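You operate a simulated robot arm through the tools that you are given. There is no shell and no other tool.

You run a simulated robot arm. Do the job below in one go: nothing can be reset, and whatever is moved stays where it is left.

JOB
Scrap the burred green key, wipe the old grease off the shaft and seat the blue key.
Fine: cloth back. What is to be rubbed or washed off counts as gone when no trace of it is left.

Only the result counts: the job must be done as asked and must still hold three seconds after the hand-in. Knocking over, shifting, dropping, spilling or breaking anything else fails it. Flat cloth is picked up by pressing the open fingertips on it (5 to 10 N) and closing them slowly along it; thin cloth reads only 2 to 8 mm in the jaws.

ROBOT AND FRAMES
A 7-joint arm with a two-finger parallel gripper, fixed in place. Base frame: the origin is at the foot of the arm, x ahead of it, y to its left, z up; the work surface is at about z = 820. Lengths are in mm, angles in degrees, forces in N, time in s.
Its first joint turns from -166.0 to 166.0 degrees. Payload 1.57 kg.
Tool frame: the origin (TCP) lies between the finger pads and is the grasp point; the fingertips stand 30 mm ahead of it; z points along the fingers, y is the line along which they close. Largest opening 80 mm; finger width 17, thickness 12; the body of the gripper, 40 by 82 mm, starts 80 mm behind the TCP.
Orientation is told as [roll, pitch, yaw] about the base's x, y, z axes, in that order, counted from this pose: with the fingers straight down and closing along the base's y, the tool's x points along the base's -x, its y along +y and its z along -z.

CONTROLS
- The arm moves only by the tool servo_tool. Its arguments are lists of equal length, an entry for each row: "angular": the turn, a rotation vector about the tool's x, y, z in units of 180 degrees (1.0 is 180 degrees), a list of three; "xyz": the shift along the tool's x, y, z in units of 150 mm (1.0 is 150 mm), a list of three; "fingers": the closure in counts, from 0 (fully open) to 255 (shut). In form: {"angular": [[wx, wy, wz], ...], "xyz": [[x, y, z], ...], "fingers": [fingers, ...]}. A call has 1 to 20 rows; each row is the pose to reach, as a shift and turn from the pose commanded when the call began, along the tool's axes at that moment. A call with a number of a shift or a turn outside -1 to 1 is refused whole. Rows are played at 5 a second. More than 50 mm and 8.6 degrees between two rows, or a gripper value outside its range, and nothing of the call is played. Where a pose cannot be reached the arm comes as near as it can. A force on the tool above 40 N (or 10 N above the force at the start of the call, whichever is more), or a blocked arm, ends the call early, and 0.2 s more pass. The fingers move at their own pace (about 153 mm/s each) and stop on an object; they squeeze with about 21 N. The grip force told is the motor's: it shows also when the fingers shut on nothing. Time passes only in rows, and 0.2 s behind the last, so rows that repeat a pose let the fingers close. It gives the time, the measured TCP pose, the force on the tool (base axes), the opening and the grip force at its end, in the units of the frame above (readings bear some noise), with the torque about the TCP (base axes, N m) and any sound that the robot's microphone picked up.
- Cameras (640 x 400 px; columns grow to the right, rows downward): "scene" is fixed at [48.8, -502, 1449.5]; the picture's right is [-0.20, -0.98, 0.00], its down [-0.80, 0.16, -0.58] and it looks along [0.57, -0.12, -0.81] (base axes); focal length 305 px, centre (320, 200). "wrist" rides on the gripper at [72, -7, -122] in the tool frame; the picture's right is [0.09, 1.00, 0.00], its down [-0.84, 0.08, -0.54] and it looks along [-0.54, 0.05, 0.84] (tool axes); focal length 238 px, centre (320, 200). There is no depth. A picture from a camera that has moved, and an enlarged one, comes with that camera's place and axes in the base frame and with its lens. The place of the scene camera against the robot may be out by one fixed shift of up to 12 mm in any direction.
- camera(camera): a new picture of that camera. The clock stands still meanwhile.
- enlarge(camera, box): a new picture of the part [left, top, right, bottom] of that camera's present view, enlarged. The clock stands still meanwhile.
- sign_off(): hands the job in; it is judged then, once.

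Places have to be worked out from the pictures, the camera data and where the tool is seen. Open the gripper and draw the arm clear of the work before you hand the job in, unless the task says otherwise.

The tools are called after "Emit:" as name(argument=value, ...) on one line, values as JSON. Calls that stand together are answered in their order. servo_tool: Moves the arm, as the interface text tells. Its arguments: {"type":"object","properties":{"angular":{"type":"array","items":{"type":"array","items":{"type":"number"}}},"xyz":{"type":"array","items":{"type":"array","items":{"type":"number"}}},"fingers":{"type":"array","items":{"type":"number"}}},"required":["angular","xyz","fingers"]} The other tools are called the same way: camera (camera) takes a picture; enlarge (camera, box) takes an enlarged picture of a part of a camera's view; sign_off () hands the job in.

At the start:

```text
clock: 0.0
ee_pos: [277.5, -468.5, 1160.4]
orientation: [0.1, 0.1, 0.2]
force: [0.6, 0.0, -0.2]
ft_torque: [0.0, -0.01, -0.01]
opening: 79.9
grip_force: 0.1
```

scene: 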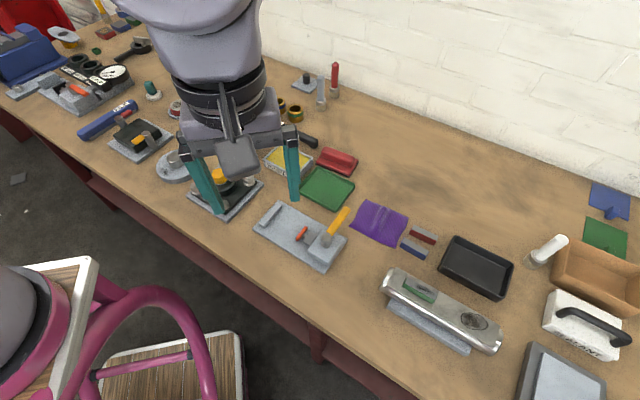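
wrist: 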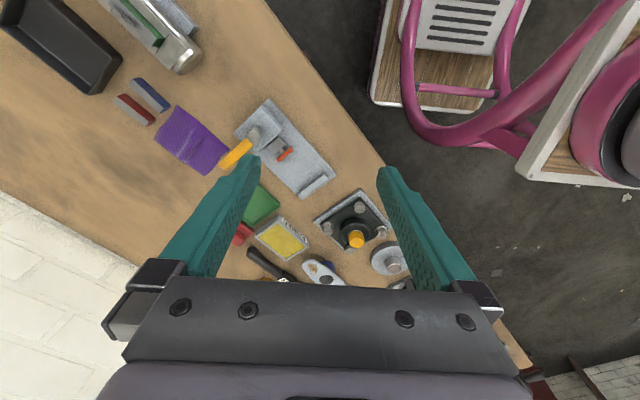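

The scene shows a shaft with a green key in its keyway at the right, a purple cloth, and red and blue keys beside it. I'll enlarge these areas to look more closely.

Emit:
enlarge(camera="scene", box=[340, 180, 540, 360])

Emit:
enlarge(camera="scene", box=[480, 160, 640, 400])

Emit:
enlarge(camera="scene", box=[160, 60, 380, 280])

Emit:
enlarge(camera="scene", box=[0, 0, 200, 200])

```text
2.22 times, centred on (440, 270) of scene
camera zoom: at [48.8, -502.0, 1449.5], right [-0.2, -0.98, 0.0], down [-0.8, 0.16, -0.58], along [0.57, -0.12, -0.81], focal length 678 px, centre (53, 44)
```

zoom: 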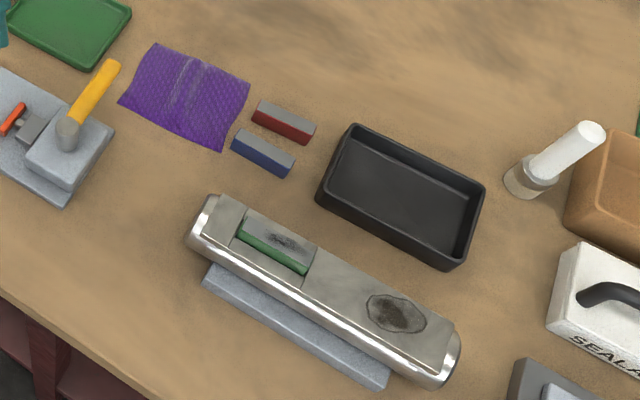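

```text
1.67 times, centred on (560, 280) of scene
camera zoom: at [48.8, -502.0, 1449.5], right [-0.2, -0.98, 0.0], down [-0.8, 0.16, -0.58], along [0.57, -0.12, -0.81], focal length 508 px, centre (-80, 67)
```

zoom: 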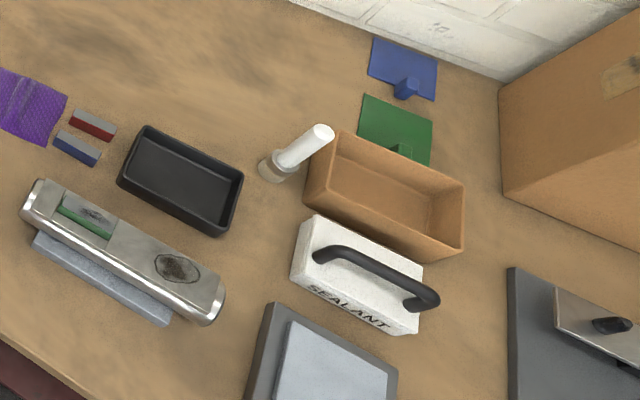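

```text
1.82 times, centred on (270, 170) of scene
camera zoom: at [48.8, -502.0, 1449.5], right [-0.2, -0.98, 0.0], down [-0.8, 0.16, -0.58], along [0.57, -0.12, -0.81], focal length 555 px, centre (411, 254)
```

zoom: 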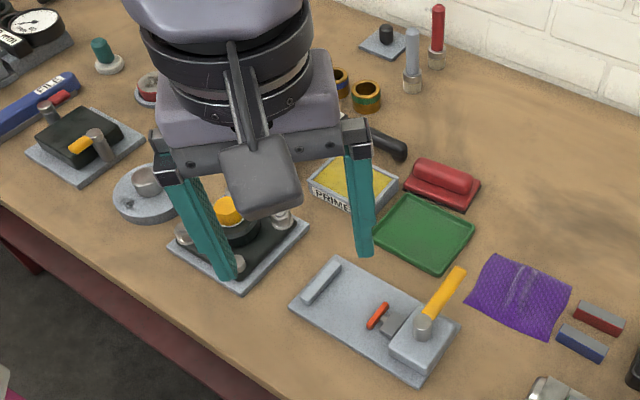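

```text
2.00 times, centred on (100, 100) of scene
camera zoom: at [48.8, -502.0, 1449.5], right [-0.2, -0.98, 0.0], down [-0.8, 0.16, -0.58], along [0.57, -0.12, -0.81], focal length 610 px, centre (760, 400)
```

zoom: 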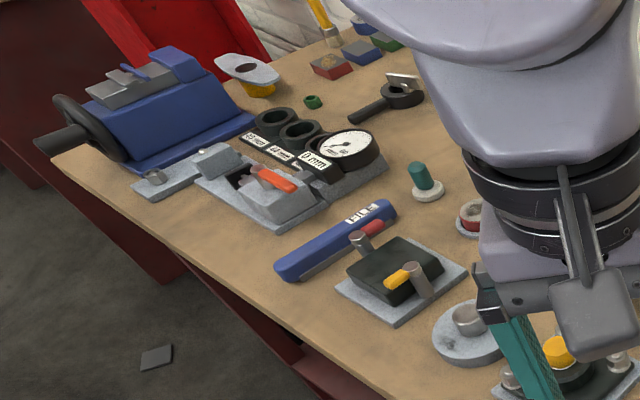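

The arm starts high and clear of everything. The shaft looks to lie around (160, -745), with its axis at about 48° in the base frame. I'll move towards it and start yawing to line up.

Emit:
servo_tool(angular=[[0, 0, -0.02], [0, 0, -0.044], [0, 0, -0.067], [0, 0, -0.089], [0, 0, -0.111], [0, 0, -0.1333]], xyz=[[0.1, -0.15, 0], [0.28, -0.33, 0], [0.42, -0.5, 0], [0.56, -0.67, 0], [0.7, -0.84, 0], [0.8, -1.0, 0]], fingers=[0, 0, 0, 0, 0, 0])

```text
clock: 1.4
ee_pos: [159.1, -618.2, 1159.5]
orientation: [0.1, 0.0, 24.1]
force: [-0.3, 0.9, 0.5]
ft_torque: [-0.03, 0.05, 0.02]
opening: 80.1
grip_force: 0.1
```

The arm tracks as commanded. I'll carry on to about (100, -778) at 47.6° yaw and drop a little for a good view.

Emit:
servo_tool(angular=[[0, 0, -0.02], [0, 0, -0.044], [0, 0, -0.067], [0, 0, -0.089], [0, 0, -0.111], [0, 0, -0.131]], xyz=[[0.1, -0.1, 0.04], [0.26, -0.26, 0.09], [0.4, -0.4, 0.13], [0.54, -0.54, 0.18], [0.68, -0.68, 0.22], [0.8, -0.812, 0.267]], fingers=[0, 0, 0, 0, 0, 0])

Emit:
camera(camera="wrist")

Emit:
camera(camera="scene")

```text
clock: 2.8
ee_pos: [98.1, -778.9, 1121.1]
orientation: [0.1, 0.0, 47.7]
force: [0.5, 0.9, 0.4]
ft_torque: [-0.03, -0.01, -0.01]
opening: 80.1
grip_force: 0.1
```

```text
taken
camera wrist: at [56.1, -835.7, 1242.5], right [-0.8, 0.6, 0.0], down [0.51, 0.67, 0.54], along [0.33, 0.43, -0.84], focal length 238 px, centre (320, 200)
```

wrist: 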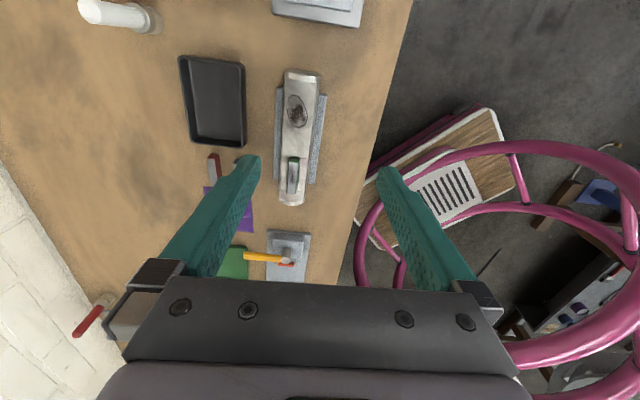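

```text
taken
```

scene: 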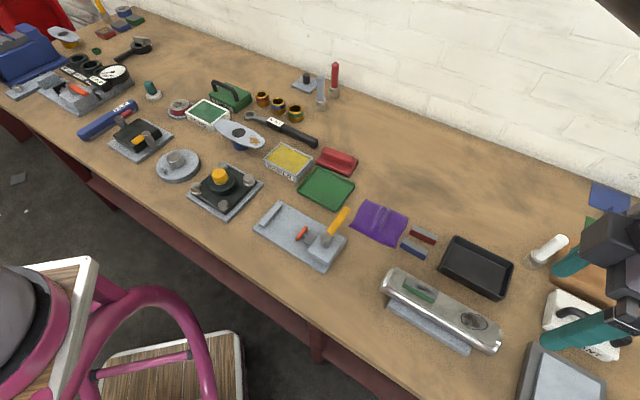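

The wrist view now shows the shaft, tray, keys and cloth. I'll enlarge the relevant parts.

Emit:
enlarge(camera="wrist", box=[160, 40, 350, 260])

Emit:
enlarge(camera="wrist", box=[250, 60, 350, 220])

Emit:
enlarge(camera="scene", box=[370, 260, 510, 360])

Emit:
enlarge(camera="scene", box=[340, 180, 480, 280])

```text
1.82 times, centred on (255, 150) of wrist
camera zoom: at [56.1, -835.7, 1242.5], right [-0.8, 0.6, 0.0], down [0.51, 0.67, 0.54], along [0.33, 0.43, -0.84], focal length 433 px, centre (438, 291)
```

zoom: 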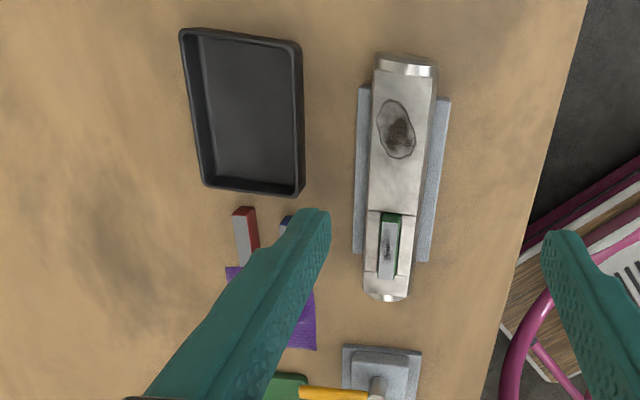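

```text
2.50 times, centred on (300, 140) of wrist
camera zoom: at [56.1, -835.7, 1242.5], right [-0.8, 0.6, 0.0], down [0.51, 0.67, 0.54], along [0.33, 0.43, -0.84], focal length 596 px, centre (370, 350)
```

zoom: 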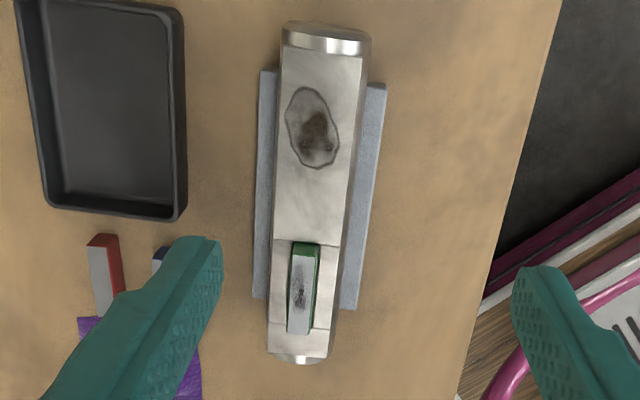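

```text
4.00 times, centred on (440, 310) of scene
camera zoom: at [48.8, -502.0, 1449.5], right [-0.2, -0.98, 0.0], down [-0.8, 0.16, -0.58], along [0.57, -0.12, -0.81], focal length 1220 px, centre (-160, -240)
```

zoom: 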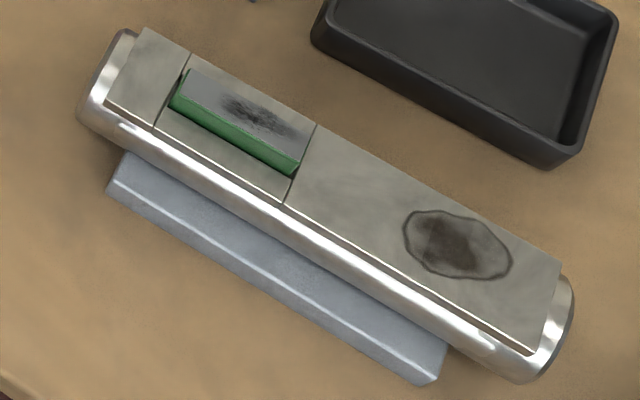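

```text
4.00 times, centred on (410, 230) of scene
camera zoom: at [48.8, -502.0, 1449.5], right [-0.2, -0.98, 0.0], down [-0.8, 0.16, -0.58], along [0.57, -0.12, -0.81], focal length 1220 px, centre (-40, 80)
```

zoom: 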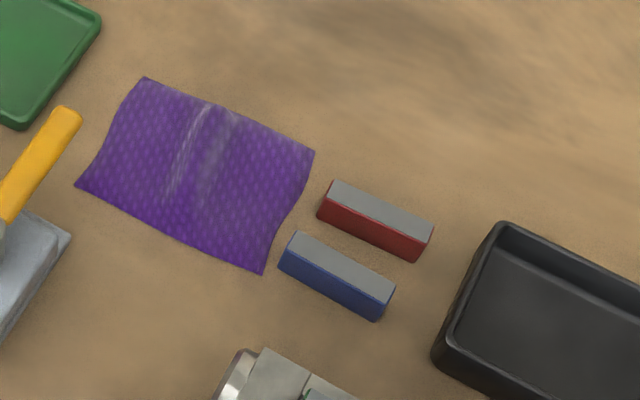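

I want to be sure which container is for scrap, so I'll look closely at the black tray, the brown box and the area near the wall for labels.

Emit:
enlarge(camera="scene", box=[520, 160, 640, 300])

Emit:
enlarge(camera="scene", box=[430, 220, 530, 310])

Emit:
enlarge(camera="scene", box=[250, 140, 370, 220])

Emit:
enlarge(camera="wrist", box=[60, 0, 380, 150])

```text
2.86 times, centred on (580, 230) of scene
camera zoom: at [48.8, -502.0, 1449.5], right [-0.2, -0.98, 0.0], down [-0.8, 0.16, -0.58], along [0.57, -0.12, -0.81], focal length 872 px, centre (-423, 114)
```

zoom: 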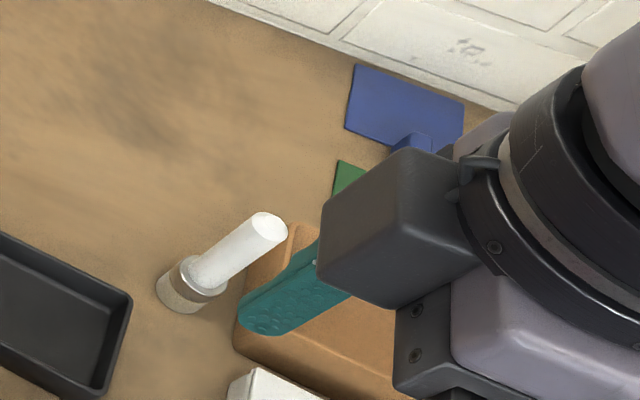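

```text
4.44 times, centred on (480, 265) of scene
camera zoom: at [48.8, -502.0, 1449.5], right [-0.2, -0.98, 0.0], down [-0.8, 0.16, -0.58], along [0.57, -0.12, -0.81], focal length 1356 px, centre (-391, -89)
```

zoom: 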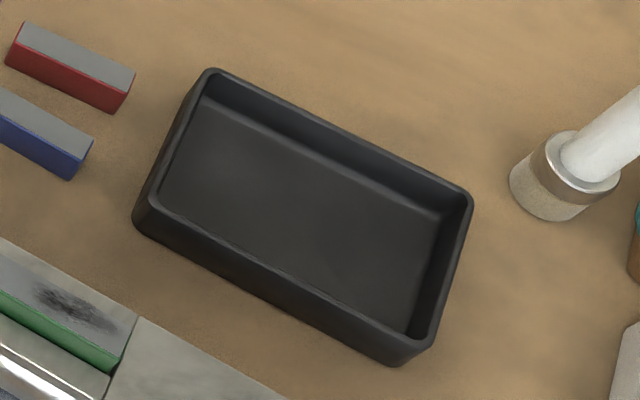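

```text
5.00 times, centred on (310, 180) of scene
camera zoom: at [48.8, -502.0, 1449.5], right [-0.2, -0.98, 0.0], down [-0.8, 0.16, -0.58], along [0.57, -0.12, -0.81], focal length 1526 px, centre (370, 300)
```

zoom: 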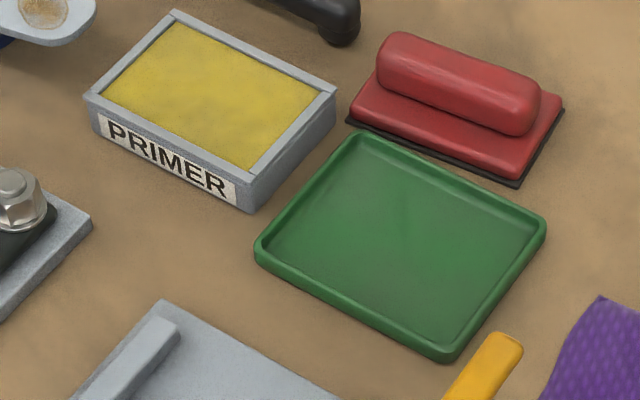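

```text
2.00 times, centred on (220, 75) of wrist
camera zoom: at [56.1, -835.7, 1242.5], right [-0.8, 0.6, 0.0], down [0.51, 0.67, 0.54], along [0.33, 0.43, -0.84], focal length 477 px, centre (520, 450)
```

zoom: 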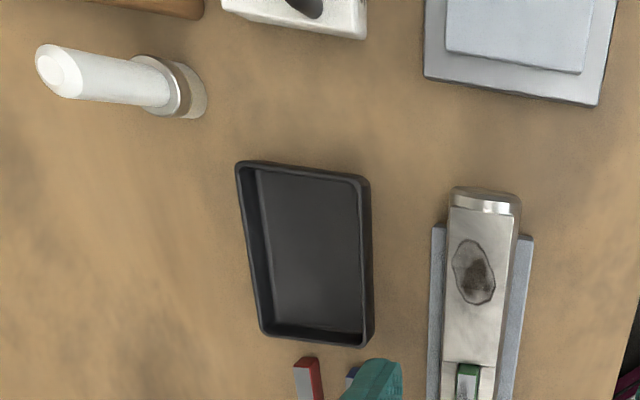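

The black tray beside the shaft is the obvious scrap tray: it is empty and belongs to this station. The key's burr mark is on its top face, and the grease is the ringed patch on the shaft. The key looks to be at about (208, -714) and the shaft axis at about 45°, so I'll move above the key for a closer look.

Emit:
servo_tool(angular=[[0, 0, 0.003], [0, 0, 0.006], [0, 0, 0.009], [0, 0, 0.012], [0, 0, 0.015], [0, 0, 0.015]], xyz=[[-0.13, -0.04, 0.13], [-0.3, -0.09, 0.3], [-0.47, -0.14, 0.46], [-0.63, -0.19, 0.62], [-0.76, -0.23, 0.75], [-0.814, -0.247, 0.807]], fingers=[0, 0, 0, 0, 0, 0])

Emit:
camera(camera="wrist")

Emit:
enlarge(camera="wrist", box=[240, 0, 400, 200])

```text
clock: 4.2
ee_pos: [206.7, -712.6, 999.3]
orientation: [0.1, 0.1, 45.0]
force: [-0.1, -0.1, -0.2]
ft_torque: [0.0, -0.03, 0.0]
opening: 80.1
grip_force: 0.0
```

```text
taken
camera wrist: at [162.3, -767.3, 1121.7], right [-0.77, 0.64, 0.0], down [0.54, 0.65, 0.54], along [0.35, 0.42, -0.84], focal length 238 px, centre (320, 200)
```

wrist: 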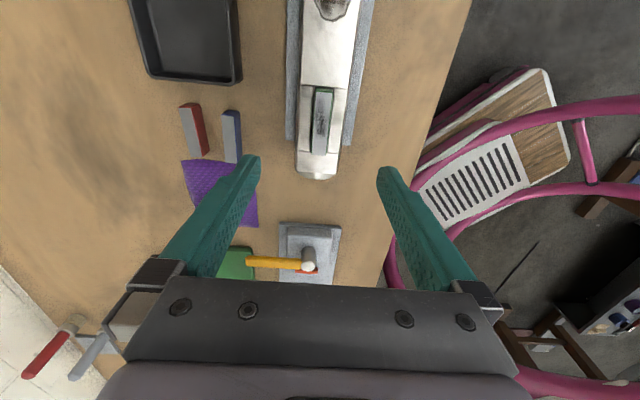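

```text
2.00 times, centred on (320, 100) of wrist
camera zoom: at [162.3, -767.3, 1121.7], right [-0.77, 0.64, 0.0], down [0.54, 0.65, 0.54], along [0.35, 0.42, -0.84], focal length 477 px, centre (320, 400)
```

zoom: 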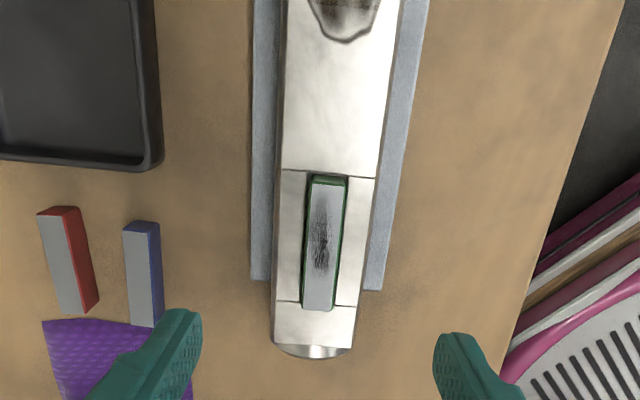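

Now I'll zoom in hard on the key and the keyway to get the corners precisely.

Emit:
enlarge(camera="wrist", box=[285, 78, 355, 188])

Emit:
enlarge(camera="wrist", box=[170, 90, 260, 240])

Emit:
enlarge(camera="scene", box=[375, 260, 455, 310])

```text
3.64 times, centred on (320, 133) of wrist
camera zoom: at [162.3, -767.3, 1121.7], right [-0.77, 0.64, 0.0], down [0.54, 0.65, 0.54], along [0.35, 0.42, -0.84], focal length 867 px, centre (320, 444)
```

zoom: 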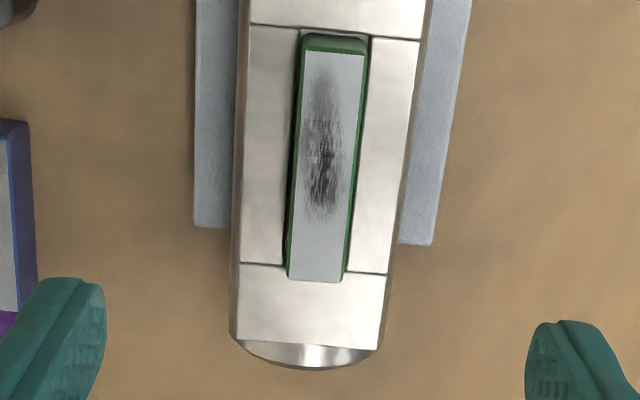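

```text
2.67 times, centred on (215, 165) of wrist
camera zoom: at [162.3, -767.3, 1121.7], right [-0.77, 0.64, 0.0], down [0.54, 0.65, 0.54], along [0.35, 0.42, -0.84], focal length 636 px, centre (600, 293)
```

zoom: 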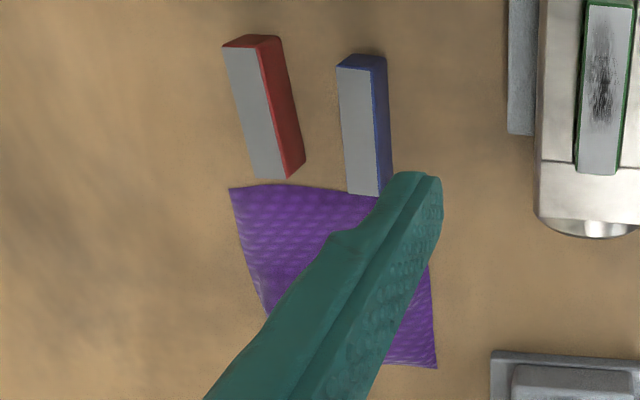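

```text
8.00 times, centred on (415, 285) of scene
camera zoom: at [48.8, -502.0, 1449.5], right [-0.2, -0.98, 0.0], down [-0.8, 0.16, -0.58], along [0.57, -0.12, -0.81], focal length 2441 px, centre (-440, -480)
```

zoom: 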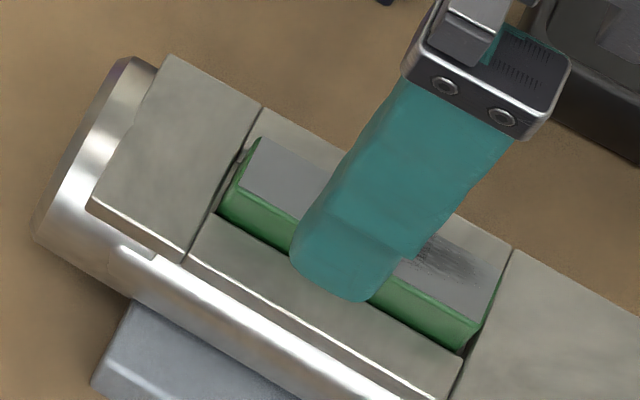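

Triangulating the two wrist views puts the key top at about z 899, centred near (201, -719), about 58 × 15 mm and already lined up with the jaws. I'll shift 9 mm back along the shaft and go down to about 950 for another look.

Emit:
servo_tool(angular=[[0, 0, 0], [0, 0, 0], [0, 0, 0]], xyz=[[0.03, -0.001, 0.1], [0.06, -0.002, 0.22], [0.06, -0.002, 0.32]], fingers=[0, 0, 0])

Emit:
camera(camera="wrist")

Emit:
enlarge(camera="wrist", box=[240, 60, 400, 200])

Emit:
enlarge(camera="scene", box=[370, 240, 470, 320])

```text
clock: 5.0
ee_pos: [199.8, -718.5, 949.9]
orientation: [0.1, 0.0, 44.8]
force: [0.3, -1.0, 0.0]
ft_torque: [-0.01, 0.03, 0.02]
opening: 79.7
grip_force: 0.2
```

```text
taken
camera wrist: at [155.2, -774.4, 1072.6], right [-0.77, 0.64, 0.0], down [0.54, 0.65, 0.54], along [0.35, 0.42, -0.84], focal length 238 px, centre (320, 200)
```

wrist: 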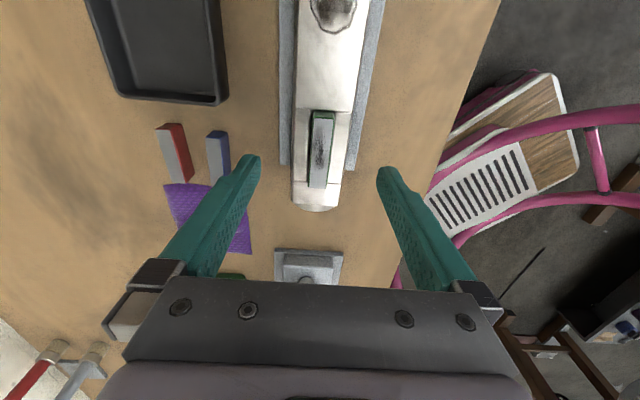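

```text
2.86 times, centred on (320, 130) of wrist
camera zoom: at [155.2, -774.4, 1072.6], right [-0.77, 0.64, 0.0], down [0.54, 0.65, 0.54], along [0.35, 0.42, -0.84], focal length 681 px, centre (320, 400)
```

zoom: 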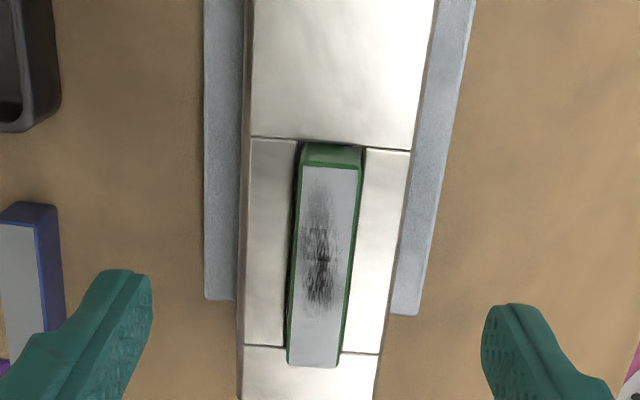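

```text
5.00 times, centred on (420, 280) of scene
camera zoom: at [48.8, -502.0, 1449.5], right [-0.2, -0.98, 0.0], down [-0.8, 0.16, -0.58], along [0.57, -0.12, -0.81], focal length 1526 px, centre (-180, -200)
```

zoom: 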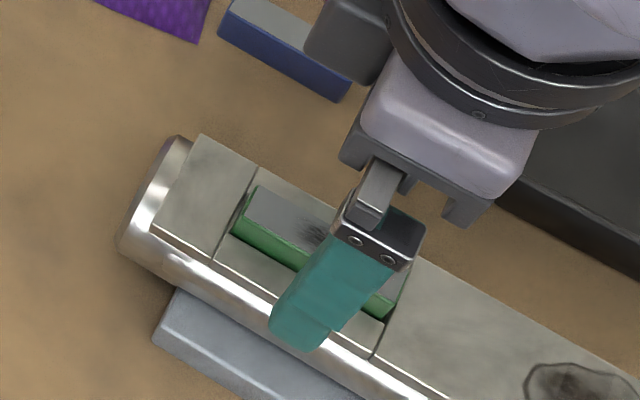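

The shaft top comes out at about z 881 and the key top at about 897, so roughly 16 mm of key stands proud, with small clearances in the slot. I'll go down to TCP z 914, which puts the fingertips about 3 mm above the shaft, and close on the key.

Emit:
servo_tool(angular=[[0, 0, 0], [0, 0, 0], [0, 0, 0], [0, 0, 0], [0, 0, 0]], xyz=[[0, 0, 0.07], [0, 0, 0.14], [0, 0, 0.19], [0, 0, 0.22], [0, 0, 0.235]], fingers=[0, 0, 0, 0, 0])

Emit:
camera(camera="wrist")

Emit:
enlarge(camera="scene", box=[370, 240, 470, 320])

```text
clock: 6.2
ee_pos: [199.8, -718.9, 914.3]
orientation: [0.0, 0.0, 45.0]
force: [-0.4, 0.7, -0.5]
ft_torque: [0.0, -0.02, 0.0]
opening: 79.8
grip_force: 0.2
```

```text
taken
camera wrist: at [154.9, -774.0, 1037.6], right [-0.77, 0.64, 0.0], down [0.54, 0.65, 0.54], along [0.35, 0.42, -0.84], focal length 238 px, centre (320, 200)
```

wrist: 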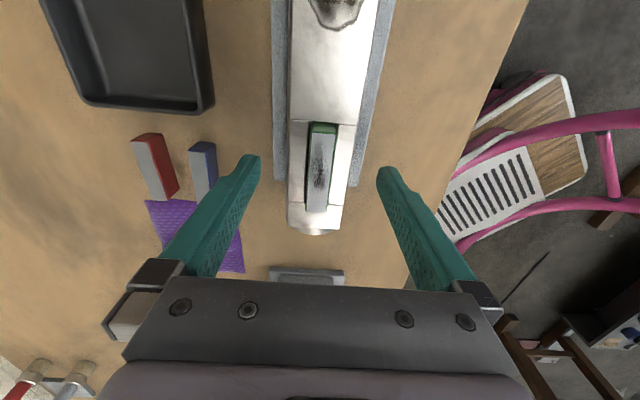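

```text
5.00 times, centred on (420, 280) of scene
camera zoom: at [48.8, -502.0, 1449.5], right [-0.2, -0.98, 0.0], down [-0.8, 0.16, -0.58], along [0.57, -0.12, -0.81], focal length 1526 px, centre (-180, -200)
```

zoom: 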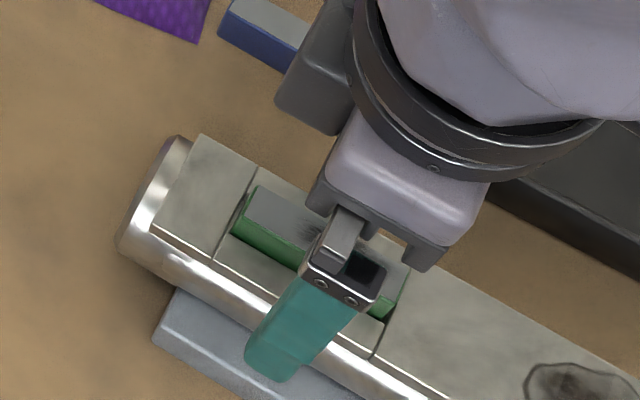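

There was no contact on the way down and the fingers straddle the key. I'll close in steps.

Emit:
servo_tool(angular=[[0, 0, 0], [0, 0, 0], [0, 0, 0], [0, 0, 0], [0, 0, 0], [0, 0, 0]], xyz=[[0, 0, 0], [0, 0, 0], [0, 0, 0], [0, 0, 0], [0, 0, 0], [0, 0, 0]], fingers=[120, 180, 195, 205, 230, 255])

Emit:
enlarge(camera="wrist", box=[240, 60, 400, 240])

```text
clock: 7.6
ee_pos: [198.9, -718.5, 915.4]
orientation: [0.0, 0.0, 44.9]
force: [0.4, -0.6, -0.1]
ft_torque: [0.0, -0.04, 0.03]
opening: 15.7
grip_force: 20.8
```

```text
2.22 times, centred on (320, 150) of wrist
camera zoom: at [154.7, -774.1, 1037.8], right [-0.77, 0.64, 0.0], down [0.54, 0.65, 0.54], along [0.35, 0.42, -0.84], focal length 530 px, centre (320, 311)
```

zoom: 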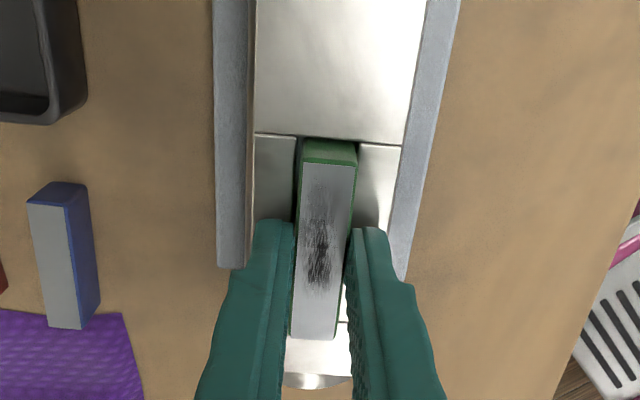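

The key is gripped at 15.7 mm. I'll lift it slowly straight up out of the keyway.

Emit:
servo_tool(angular=[[0, 0, 0], [0, 0, 0], [0, 0, 0], [0, 0, 0], [0, 0, 0], [0, 0, 0], [0, 0, 0]], xyz=[[0, 0, -0.01], [0, 0, -0.03], [0, 0, -0.06], [0, 0, -0.1], [0, 0, -0.15], [0, 0, -0.22], [0, 0, -0.3]], fingers=[255, 255, 255, 255, 255, 255, 255])

Emit:
camera(camera="wrist")

Emit:
enlarge(camera="wrist", box=[240, 60, 400, 260])

Emit:
enlarge(camera="scene", box=[370, 220, 490, 320])

```text
clock: 9.2
ee_pos: [200.8, -719.5, 961.8]
orientation: [0.0, 0.0, 44.9]
force: [-0.3, -0.2, -1.8]
ft_torque: [-0.02, 0.02, 0.0]
opening: 15.6
grip_force: 21.5
```

```text
taken
camera wrist: at [156.3, -775.5, 1083.3], right [-0.77, 0.64, 0.0], down [0.54, 0.65, 0.54], along [0.35, 0.42, -0.84], focal length 238 px, centre (320, 200)
```

wrist: 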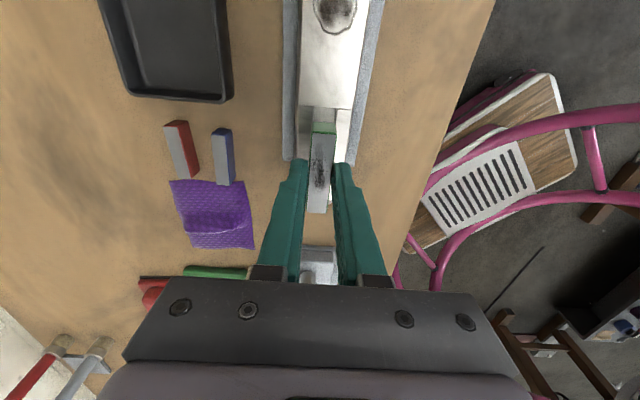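

```text
2.00 times, centred on (320, 160) of wrist
camera zoom: at [156.3, -775.5, 1083.3], right [-0.77, 0.64, 0.0], down [0.54, 0.65, 0.54], along [0.35, 0.42, -0.84], focal length 477 px, centre (320, 280)
```

zoom: 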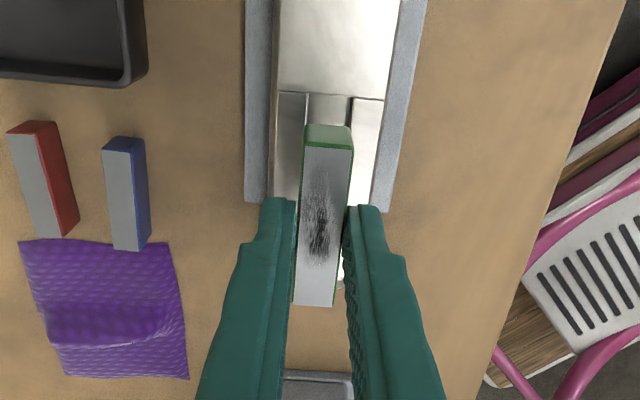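

```text
4.00 times, centred on (430, 270) of scene
camera zoom: at [48.8, -502.0, 1449.5], right [-0.2, -0.98, 0.0], down [-0.8, 0.16, -0.58], along [0.57, -0.12, -0.81], focal length 1220 px, centre (-120, -80)
```

zoom: 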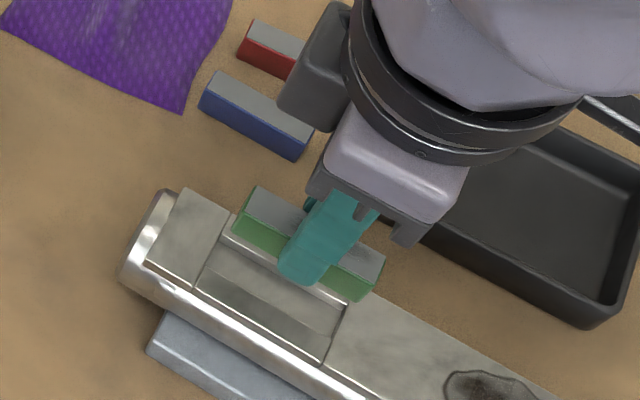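

The green key is out and held (about 1.8 N). The tray centre works out at about (234, -870), aligned with the shaft, so I'll move above it and check by eye.

Emit:
servo_tool(angular=[[0, 0, 0], [0, 0, 0], [0, 0, 0], [0, 0, 0], [0, 0, 0], [0, 0, 0]], xyz=[[0.05, -0.08, -0.05], [0.15, -0.24, -0.08], [0.27, -0.42, -0.08], [0.39, -0.61, -0.08], [0.5, -0.79, -0.08], [0.55, -0.867, -0.08]], fingers=[255, 255, 255, 255, 255, 255])

Emit:
camera(camera="wrist")

Emit:
camera(camera="scene")

```text
clock: 10.6
ee_pos: [233.8, -871.1, 974.7]
orientation: [0.0, 0.0, 45.0]
force: [-0.3, 0.4, -1.6]
ft_torque: [-0.01, -0.01, 0.0]
opening: 15.5
grip_force: 21.2
```

```text
taken
camera wrist: at [189.6, -925.5, 1096.0], right [-0.77, 0.64, 0.0], down [0.54, 0.65, 0.54], along [0.35, 0.42, -0.84], focal length 238 px, centre (320, 200)
```

wrist: 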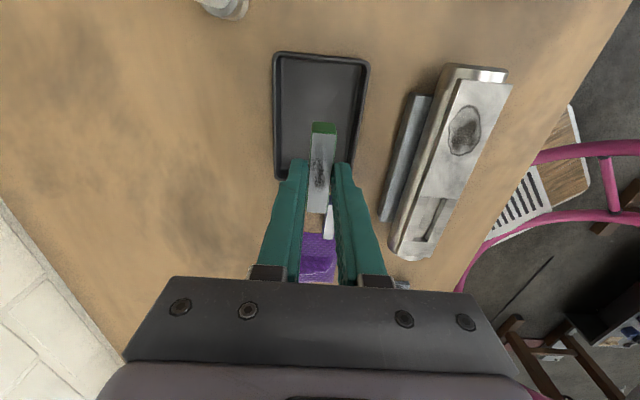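

```text
taken
```

scene: 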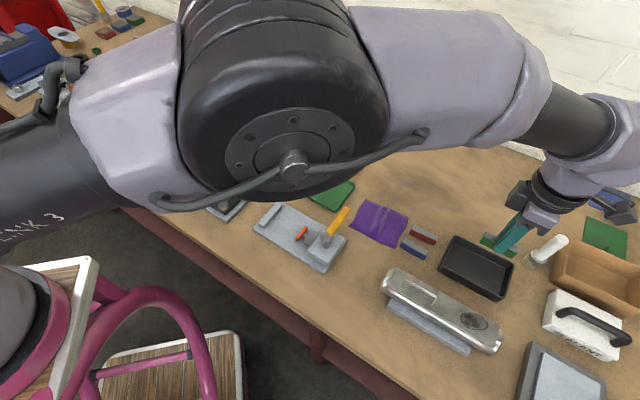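

The tray centre is within about 5 mm of the TCP (slightly to -L). I'll correct that and lower the key into the tray.

Emit:
servo_tool(angular=[[0, 0, 0], [0, 0, 0], [0, 0, 0], [0, 0, 0], [0, 0, 0], [0, 0, 0]], xyz=[[0, -0.015, 0.06], [0, -0.028, 0.18], [0, -0.028, 0.32], [0, -0.028, 0.44], [0, -0.028, 0.52], [0, -0.028, 0.56]], fingers=[255, 255, 255, 255, 255, 255])

Emit:
camera(camera="wrist")

Emit:
enlarge(camera="scene", box=[430, 200, 570, 310])

```text
clock: 12.0
ee_pos: [237.4, -871.3, 889.7]
orientation: [0.0, 0.0, 44.9]
force: [-0.2, -1.5, -2.1]
ft_torque: [-0.01, 0.0, 0.01]
opening: 15.4
grip_force: 20.9
```

```text
taken
camera wrist: at [191.5, -927.6, 1011.3], right [-0.77, 0.64, 0.0], down [0.54, 0.65, 0.54], along [0.35, 0.42, -0.84], focal length 238 px, centre (320, 200)
```

wrist: 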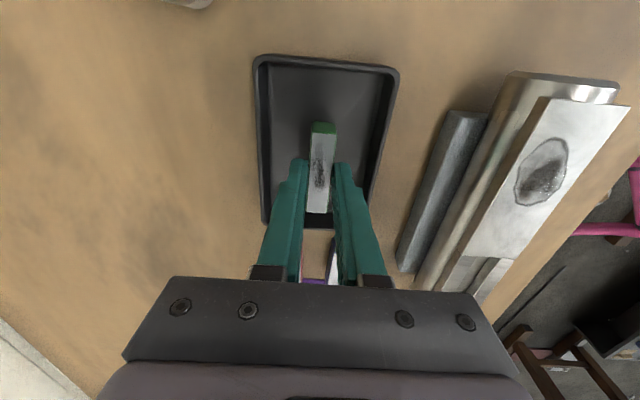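

```text
3.64 times, centred on (500, 255) of scene
camera zoom: at [48.8, -502.0, 1449.5], right [-0.2, -0.98, 0.0], down [-0.8, 0.16, -0.58], along [0.57, -0.12, -0.81], focal length 1109 px, centre (-334, 0)
```

zoom: 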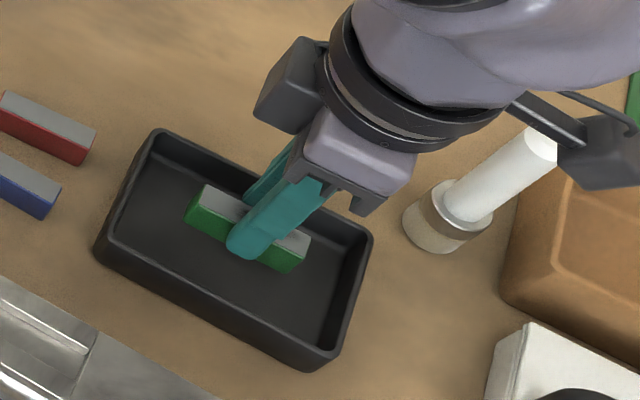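

The key is positioned well inside the tray. I'll keep lowering in small steps until it touches.

Emit:
servo_tool(angular=[[0, 0, 0], [0, 0, 0], [0, 0, 0], [0, 0, 0]], xyz=[[0, 0, 0.03], [0, 0, 0.06], [0, 0, 0.08], [0, 0, 0.1]], fingers=[255, 255, 255, 255])

Emit:
enlarge(camera="scene", box=[430, 200, 570, 310])

```text
clock: 13.0
ee_pos: [236.1, -873.0, 875.1]
orientation: [0.0, 0.1, 44.9]
force: [0.1, 0.8, -1.9]
ft_torque: [0.04, 0.03, -0.04]
opening: 15.4
grip_force: 21.4
```

```text
3.64 times, centred on (500, 255) of scene
camera zoom: at [48.8, -502.0, 1449.5], right [-0.2, -0.98, 0.0], down [-0.8, 0.16, -0.58], along [0.57, -0.12, -0.81], focal length 1109 px, centre (-334, 0)
```

zoom: 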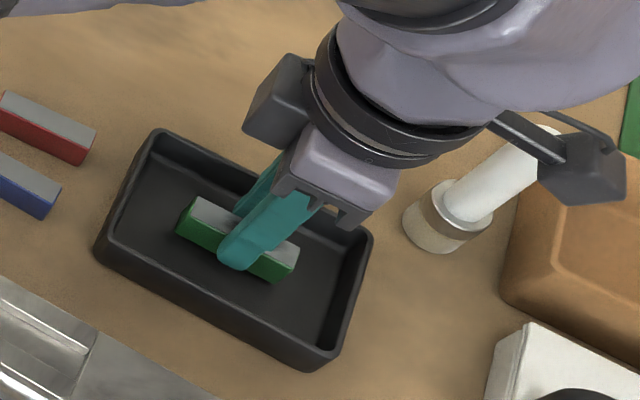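

Emit:
servo_tool(angular=[[0, 0, 0], [0, 0, 0], [0, 0, 0], [0, 0, 0]], xyz=[[0, 0, 0.013], [0, 0, 0.026], [0, 0, 0.04], [0, 0, 0.053]], fingers=[255, 255, 255, 255])

```text
clock: 14.0
ee_pos: [237.1, -873.1, 868.3]
orientation: [0.0, 0.0, 44.9]
force: [-0.5, 2.8, 7.0]
ft_torque: [0.3, -0.16, 0.04]
opening: 15.4
grip_force: 20.5
```

Contact: +7 N upward, so the key is on the tray floor. I'll open the jaws modestly and lift away.

Emit:
servo_tool(angular=[[0, 0, 0], [0, 0, 0], [0, 0, 0], [0, 0, 0], [0, 0, 0], [0, 0, 0], [0, 0, 0]], xyz=[[0, 0, -0.01], [0, 0, -0.01], [0, 0, -0.01], [0, 0, -0.06], [0, 0, -0.2], [0, 0, -0.4], [0, 0, -0.65]], fingers=[195, 170, 150, 150, 150, 150, 150])

Emit:
camera(camera="wrist")

Emit:
enlarge(camera="scene", box=[430, 200, 570, 310])

Emit:
enlarge(camera="scene", box=[340, 180, 460, 280])

Emit:
enlarge(camera="scene", box=[370, 260, 510, 360])

```text
clock: 15.6
ee_pos: [238.0, -873.7, 963.7]
orientation: [0.0, -0.1, 44.9]
force: [-0.5, -0.7, -0.1]
ft_torque: [0.0, -0.04, 0.03]
opening: 33.1
grip_force: 0.1
```

```text
taken
camera wrist: at [192.4, -928.2, 1085.4], right [-0.77, 0.64, 0.0], down [0.54, 0.64, 0.54], along [0.35, 0.42, -0.84], focal length 238 px, centre (320, 200)
```

wrist: 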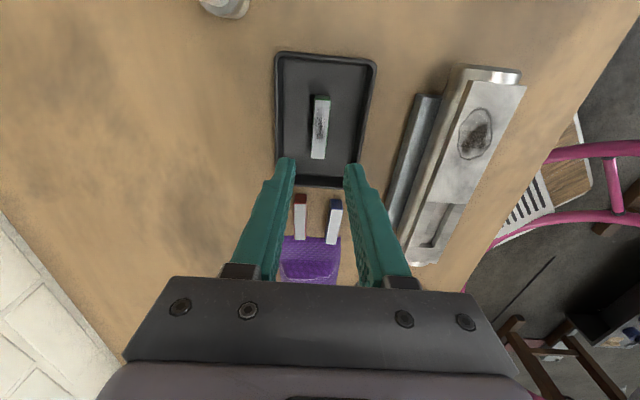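

```text
3.64 times, centred on (500, 255) of scene
camera zoom: at [48.8, -502.0, 1449.5], right [-0.2, -0.98, 0.0], down [-0.8, 0.16, -0.58], along [0.57, -0.12, -0.81], focal length 1109 px, centre (-334, 0)
```

zoom: 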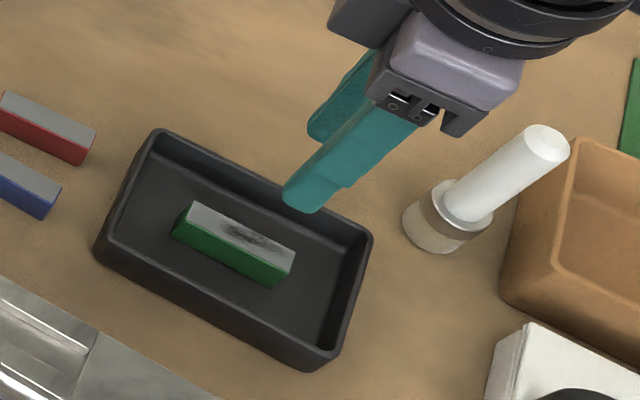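

```text
4.00 times, centred on (400, 230) of scene
camera zoom: at [48.8, -502.0, 1449.5], right [-0.2, -0.98, 0.0], down [-0.8, 0.16, -0.58], along [0.57, -0.12, -0.81], focal length 1220 px, centre (0, 80)
```

zoom: 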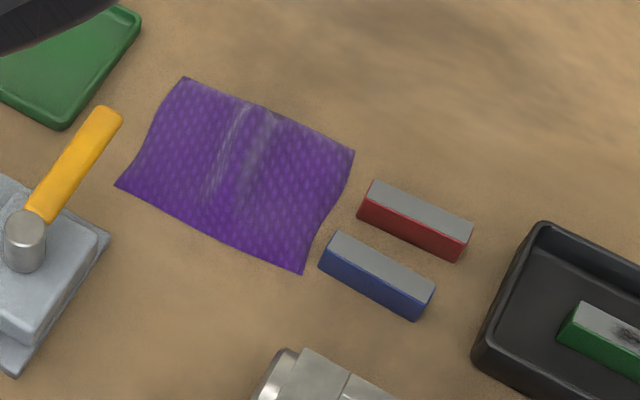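

```text
4.00 times, centred on (440, 310) of scene
camera zoom: at [48.8, -502.0, 1449.5], right [-0.2, -0.98, 0.0], down [-0.8, 0.16, -0.58], along [0.57, -0.12, -0.81], focal length 1220 px, centre (-160, -240)
```

zoom: 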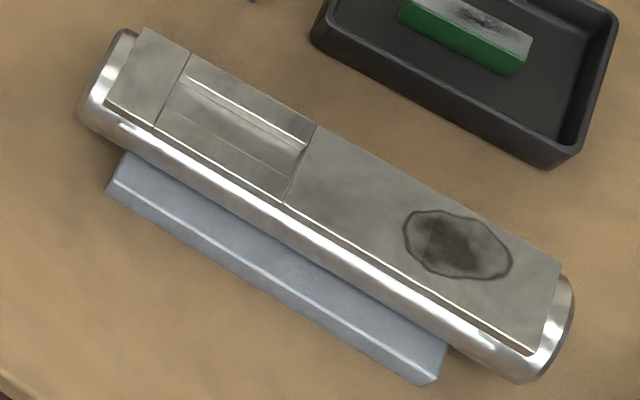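

The green key lies flat in the scrap tray and the keyway is empty and looks clean. Next is the cloth, whose centre I put at about (392, -714) with a ridge running across the shaft direction. I'll raise the tool, turn the jaws 90° so they close across the ridge, and move over it.

Emit:
servo_tool(angular=[[0, 0, 0.04], [0, 0, 0.085], [0, 0, 0.13], [0, 0, 0.175], [0, 0, 0.22], [0, 0, 0.265], [0, 0, 0.31], [0, 0, 0.355], [0, 0, 0.4], [0, 0, 0.445], [0, 0, 0.48], [0, 0, 0.5]], xyz=[[-0.02, 0, -0.08], [-0.08, 0, -0.16], [-0.16, 0, -0.24], [-0.25, 0, -0.24], [-0.34, 0, -0.24], [-0.43, 0, -0.24], [-0.52, 0, -0.24], [-0.61, 0, -0.24], [-0.7, 0, -0.24], [-0.79, 0, -0.24], [-0.88, 0, -0.24], [-0.933, 0, -0.24]], fingers=[150, 150, 150, 150, 150, 150, 150, 150, 150, 150, 150, 150])

Emit:
camera(camera="wrist")

```text
clock: 18.2
ee_pos: [336.4, -774.8, 1001.2]
orientation: [0.0, 0.1, -45.2]
force: [-0.7, 0.4, 0.1]
ft_torque: [0.01, -0.01, 0.04]
opening: 33.0
grip_force: 0.0
```

```text
taken
camera wrist: at [281.7, -727.2, 1122.0], right [0.64, 0.77, 0.0], down [0.64, -0.54, 0.54], along [0.42, -0.35, -0.84], focal length 238 px, centre (320, 200)
```

wrist: 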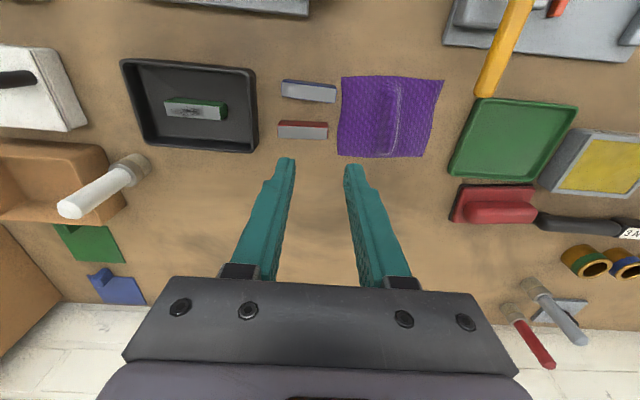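

The wrist view shows the cloth clearly, with its ridge in the middle running away from the camera. The ridge centre is about 83 mm along tool y. I'll move over it, part-open the jaws, and go down to just above the cloth.

Emit:
servo_tool(angular=[[0, 0, 0], [0, 0, 0], [0, 0, 0], [0, 0, 0], [0, 0, 0], [0, 0, 0], [0, 0, 0]], xyz=[[0.01, 0.15, 0], [0.02, 0.35, 0.05], [0.03, 0.5, 0.2], [0.03, 0.555, 0.38], [0.03, 0.555, 0.55], [0.03, 0.555, 0.67], [0.03, 0.555, 0.74]], fingers=[120, 90, 64, 64, 64, 64, 64])

Emit:
camera(camera="wrist")

Emit:
enlarge(camera="scene", box=[320, 170, 440, 270])

```text
clock: 19.8
ee_pos: [391.8, -711.8, 887.8]
orientation: [0.0, 0.0, -45.2]
force: [-0.2, -0.3, 0.1]
ft_torque: [-0.01, 0.04, 0.01]
opening: 60.0
grip_force: 0.0
```

```text
taken
camera wrist: at [337.4, -666.0, 1009.9], right [0.64, 0.77, 0.0], down [0.65, -0.54, 0.54], along [0.42, -0.35, -0.84], focal length 238 px, centre (320, 200)
```

wrist: 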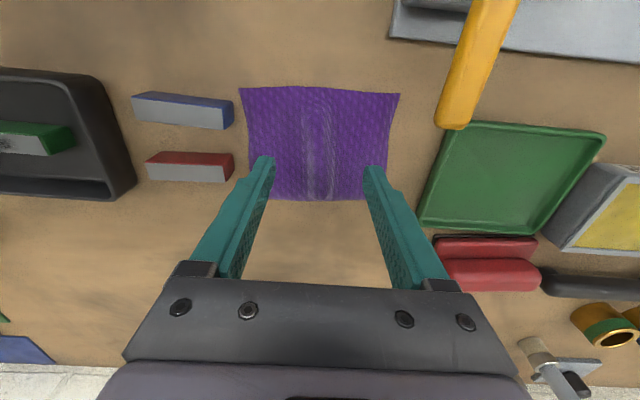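

```text
4.00 times, centred on (380, 220) of scene
camera zoom: at [48.8, -502.0, 1449.5], right [-0.2, -0.98, 0.0], down [-0.8, 0.16, -0.58], along [0.57, -0.12, -0.81], focal length 1220 px, centre (80, 120)
```

zoom: 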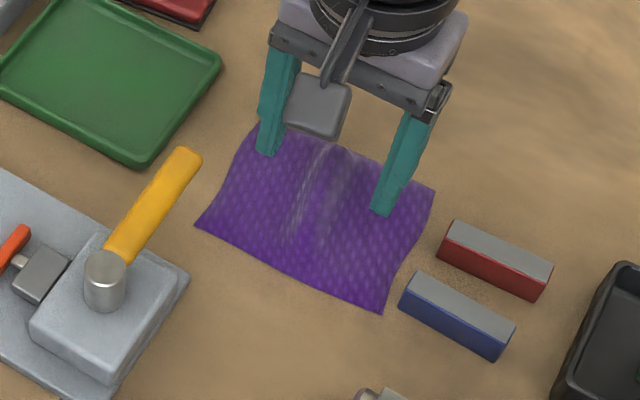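

The TCP is centred over the cloth to within about 3 mm, with the ridge midway between the fingers. I'll go down closer, then press in small steps.

Emit:
servo_tool(angular=[[0, 0, 0], [0, 0, 0], [0, 0, 0], [0, 0, 0], [0, 0, 0]], xyz=[[-0.015, 0, 0.06], [-0.02, 0, 0.12], [-0.02, 0, 0.17], [-0.02, 0, 0.2], [-0.02, 0, 0.213]], fingers=[64, 64, 64, 64, 64])

Emit:
enlarge(camera="scene", box=[320, 170, 440, 270])

```text
clock: 21.0
ee_pos: [393.2, -715.3, 857.3]
orientation: [0.1, 0.0, -45.1]
force: [-0.9, 0.6, -0.1]
ft_torque: [0.01, 0.01, -0.01]
opening: 59.8
grip_force: 0.0
```

```text
4.00 times, centred on (380, 220) of scene
camera zoom: at [48.8, -502.0, 1449.5], right [-0.2, -0.98, 0.0], down [-0.8, 0.16, -0.58], along [0.57, -0.12, -0.81], focal length 1220 px, centre (80, 120)
```

zoom: 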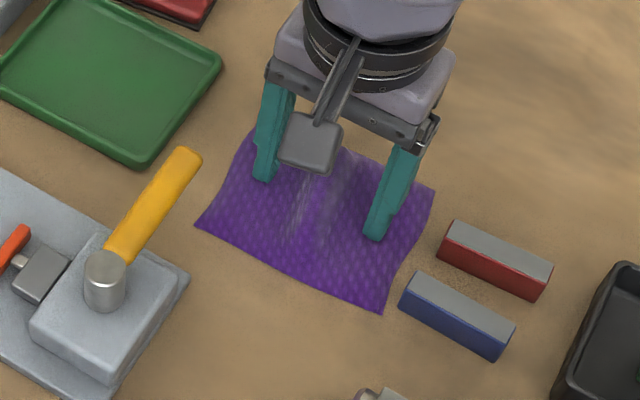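

There's no contact yet at 857. I'll continue in 1.5 mm steps.

Emit:
servo_tool(angular=[[0, 0, 0], [0, 0, 0], [0, 0, 0]], xyz=[[0, 0, 0.01], [0, 0, 0.02], [0, 0, 0.03]], fingers=[64, 64, 64])

```text
clock: 21.8
ee_pos: [393.6, -714.5, 855.6]
orientation: [-0.1, -0.2, -45.0]
force: [-3.3, 8.1, 38.2]
ft_torque: [0.42, -0.14, -0.03]
opening: 60.2
grip_force: 0.1
```

Stiff contact: 38 N, so the cloth surface is at about TCP z 856. I'll back off about 2.2 mm to get into the 5–10 N range.

Emit:
servo_tool(angular=[[0, 0, 0], [0, 0, 0]], xyz=[[0, 0, -0.012], [0, 0, -0.0145]], fingers=[64, 64])

```text
clock: 22.4
ee_pos: [393.5, -714.9, 854.7]
orientation: [0.0, -0.2, -45.1]
force: [-3.4, -3.8, 33.3]
ft_torque: [0.03, -0.09, 0.04]
opening: 60.0
grip_force: 0.0
```

Emit:
servo_tool(angular=[[0, 0, 0], [0, 0, 0], [0, 0, 0]], xyz=[[0, 0, -0.005], [0, 0, -0.008], [0, 0, -0.008]], fingers=[64, 64, 64])

```text
clock: 23.2
ee_pos: [394.7, -713.6, 856.0]
orientation: [0.0, 0.0, -45.1]
force: [-1.3, -10.4, 19.8]
ft_torque: [-0.33, 0.04, 0.02]
opening: 59.8
grip_force: 0.0
```

Emit:
servo_tool(angular=[[0, 0, 0], [0, 0, 0], [0, 0, 0]], xyz=[[0, 0, -0.004], [0, 0, -0.0075], [0, 0, -0.0075]], fingers=[64, 64, 64])

Emit:
camera(camera="wrist")

Emit:
enlarge(camera="scene", box=[320, 170, 440, 270])

```text
clock: 24.0
ee_pos: [393.9, -713.8, 855.9]
orientation: [0.1, 0.1, -45.1]
force: [-1.2, -2.3, 9.3]
ft_torque: [-0.14, 0.11, 0.0]
opening: 60.1
grip_force: 0.1
```

```text
taken
camera wrist: at [339.5, -667.2, 978.0], right [0.64, 0.77, 0.0], down [0.65, -0.54, 0.54], along [0.42, -0.35, -0.84], focal length 238 px, centre (320, 200)
```

wrist: 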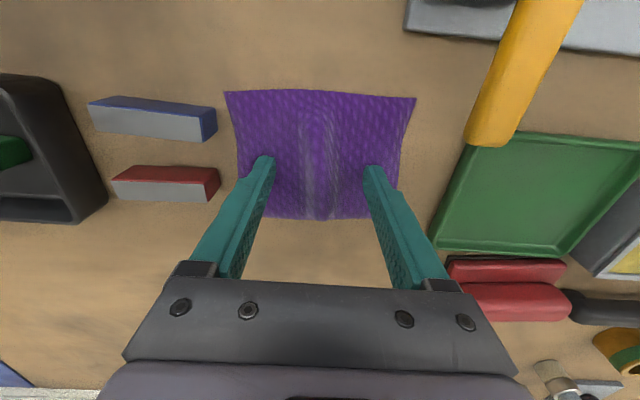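

```text
4.00 times, centred on (380, 220) of scene
camera zoom: at [48.8, -502.0, 1449.5], right [-0.2, -0.98, 0.0], down [-0.8, 0.16, -0.58], along [0.57, -0.12, -0.81], focal length 1220 px, centre (80, 120)
```

zoom: 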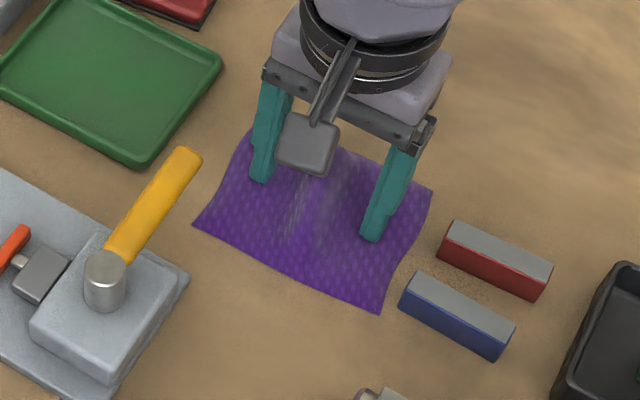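

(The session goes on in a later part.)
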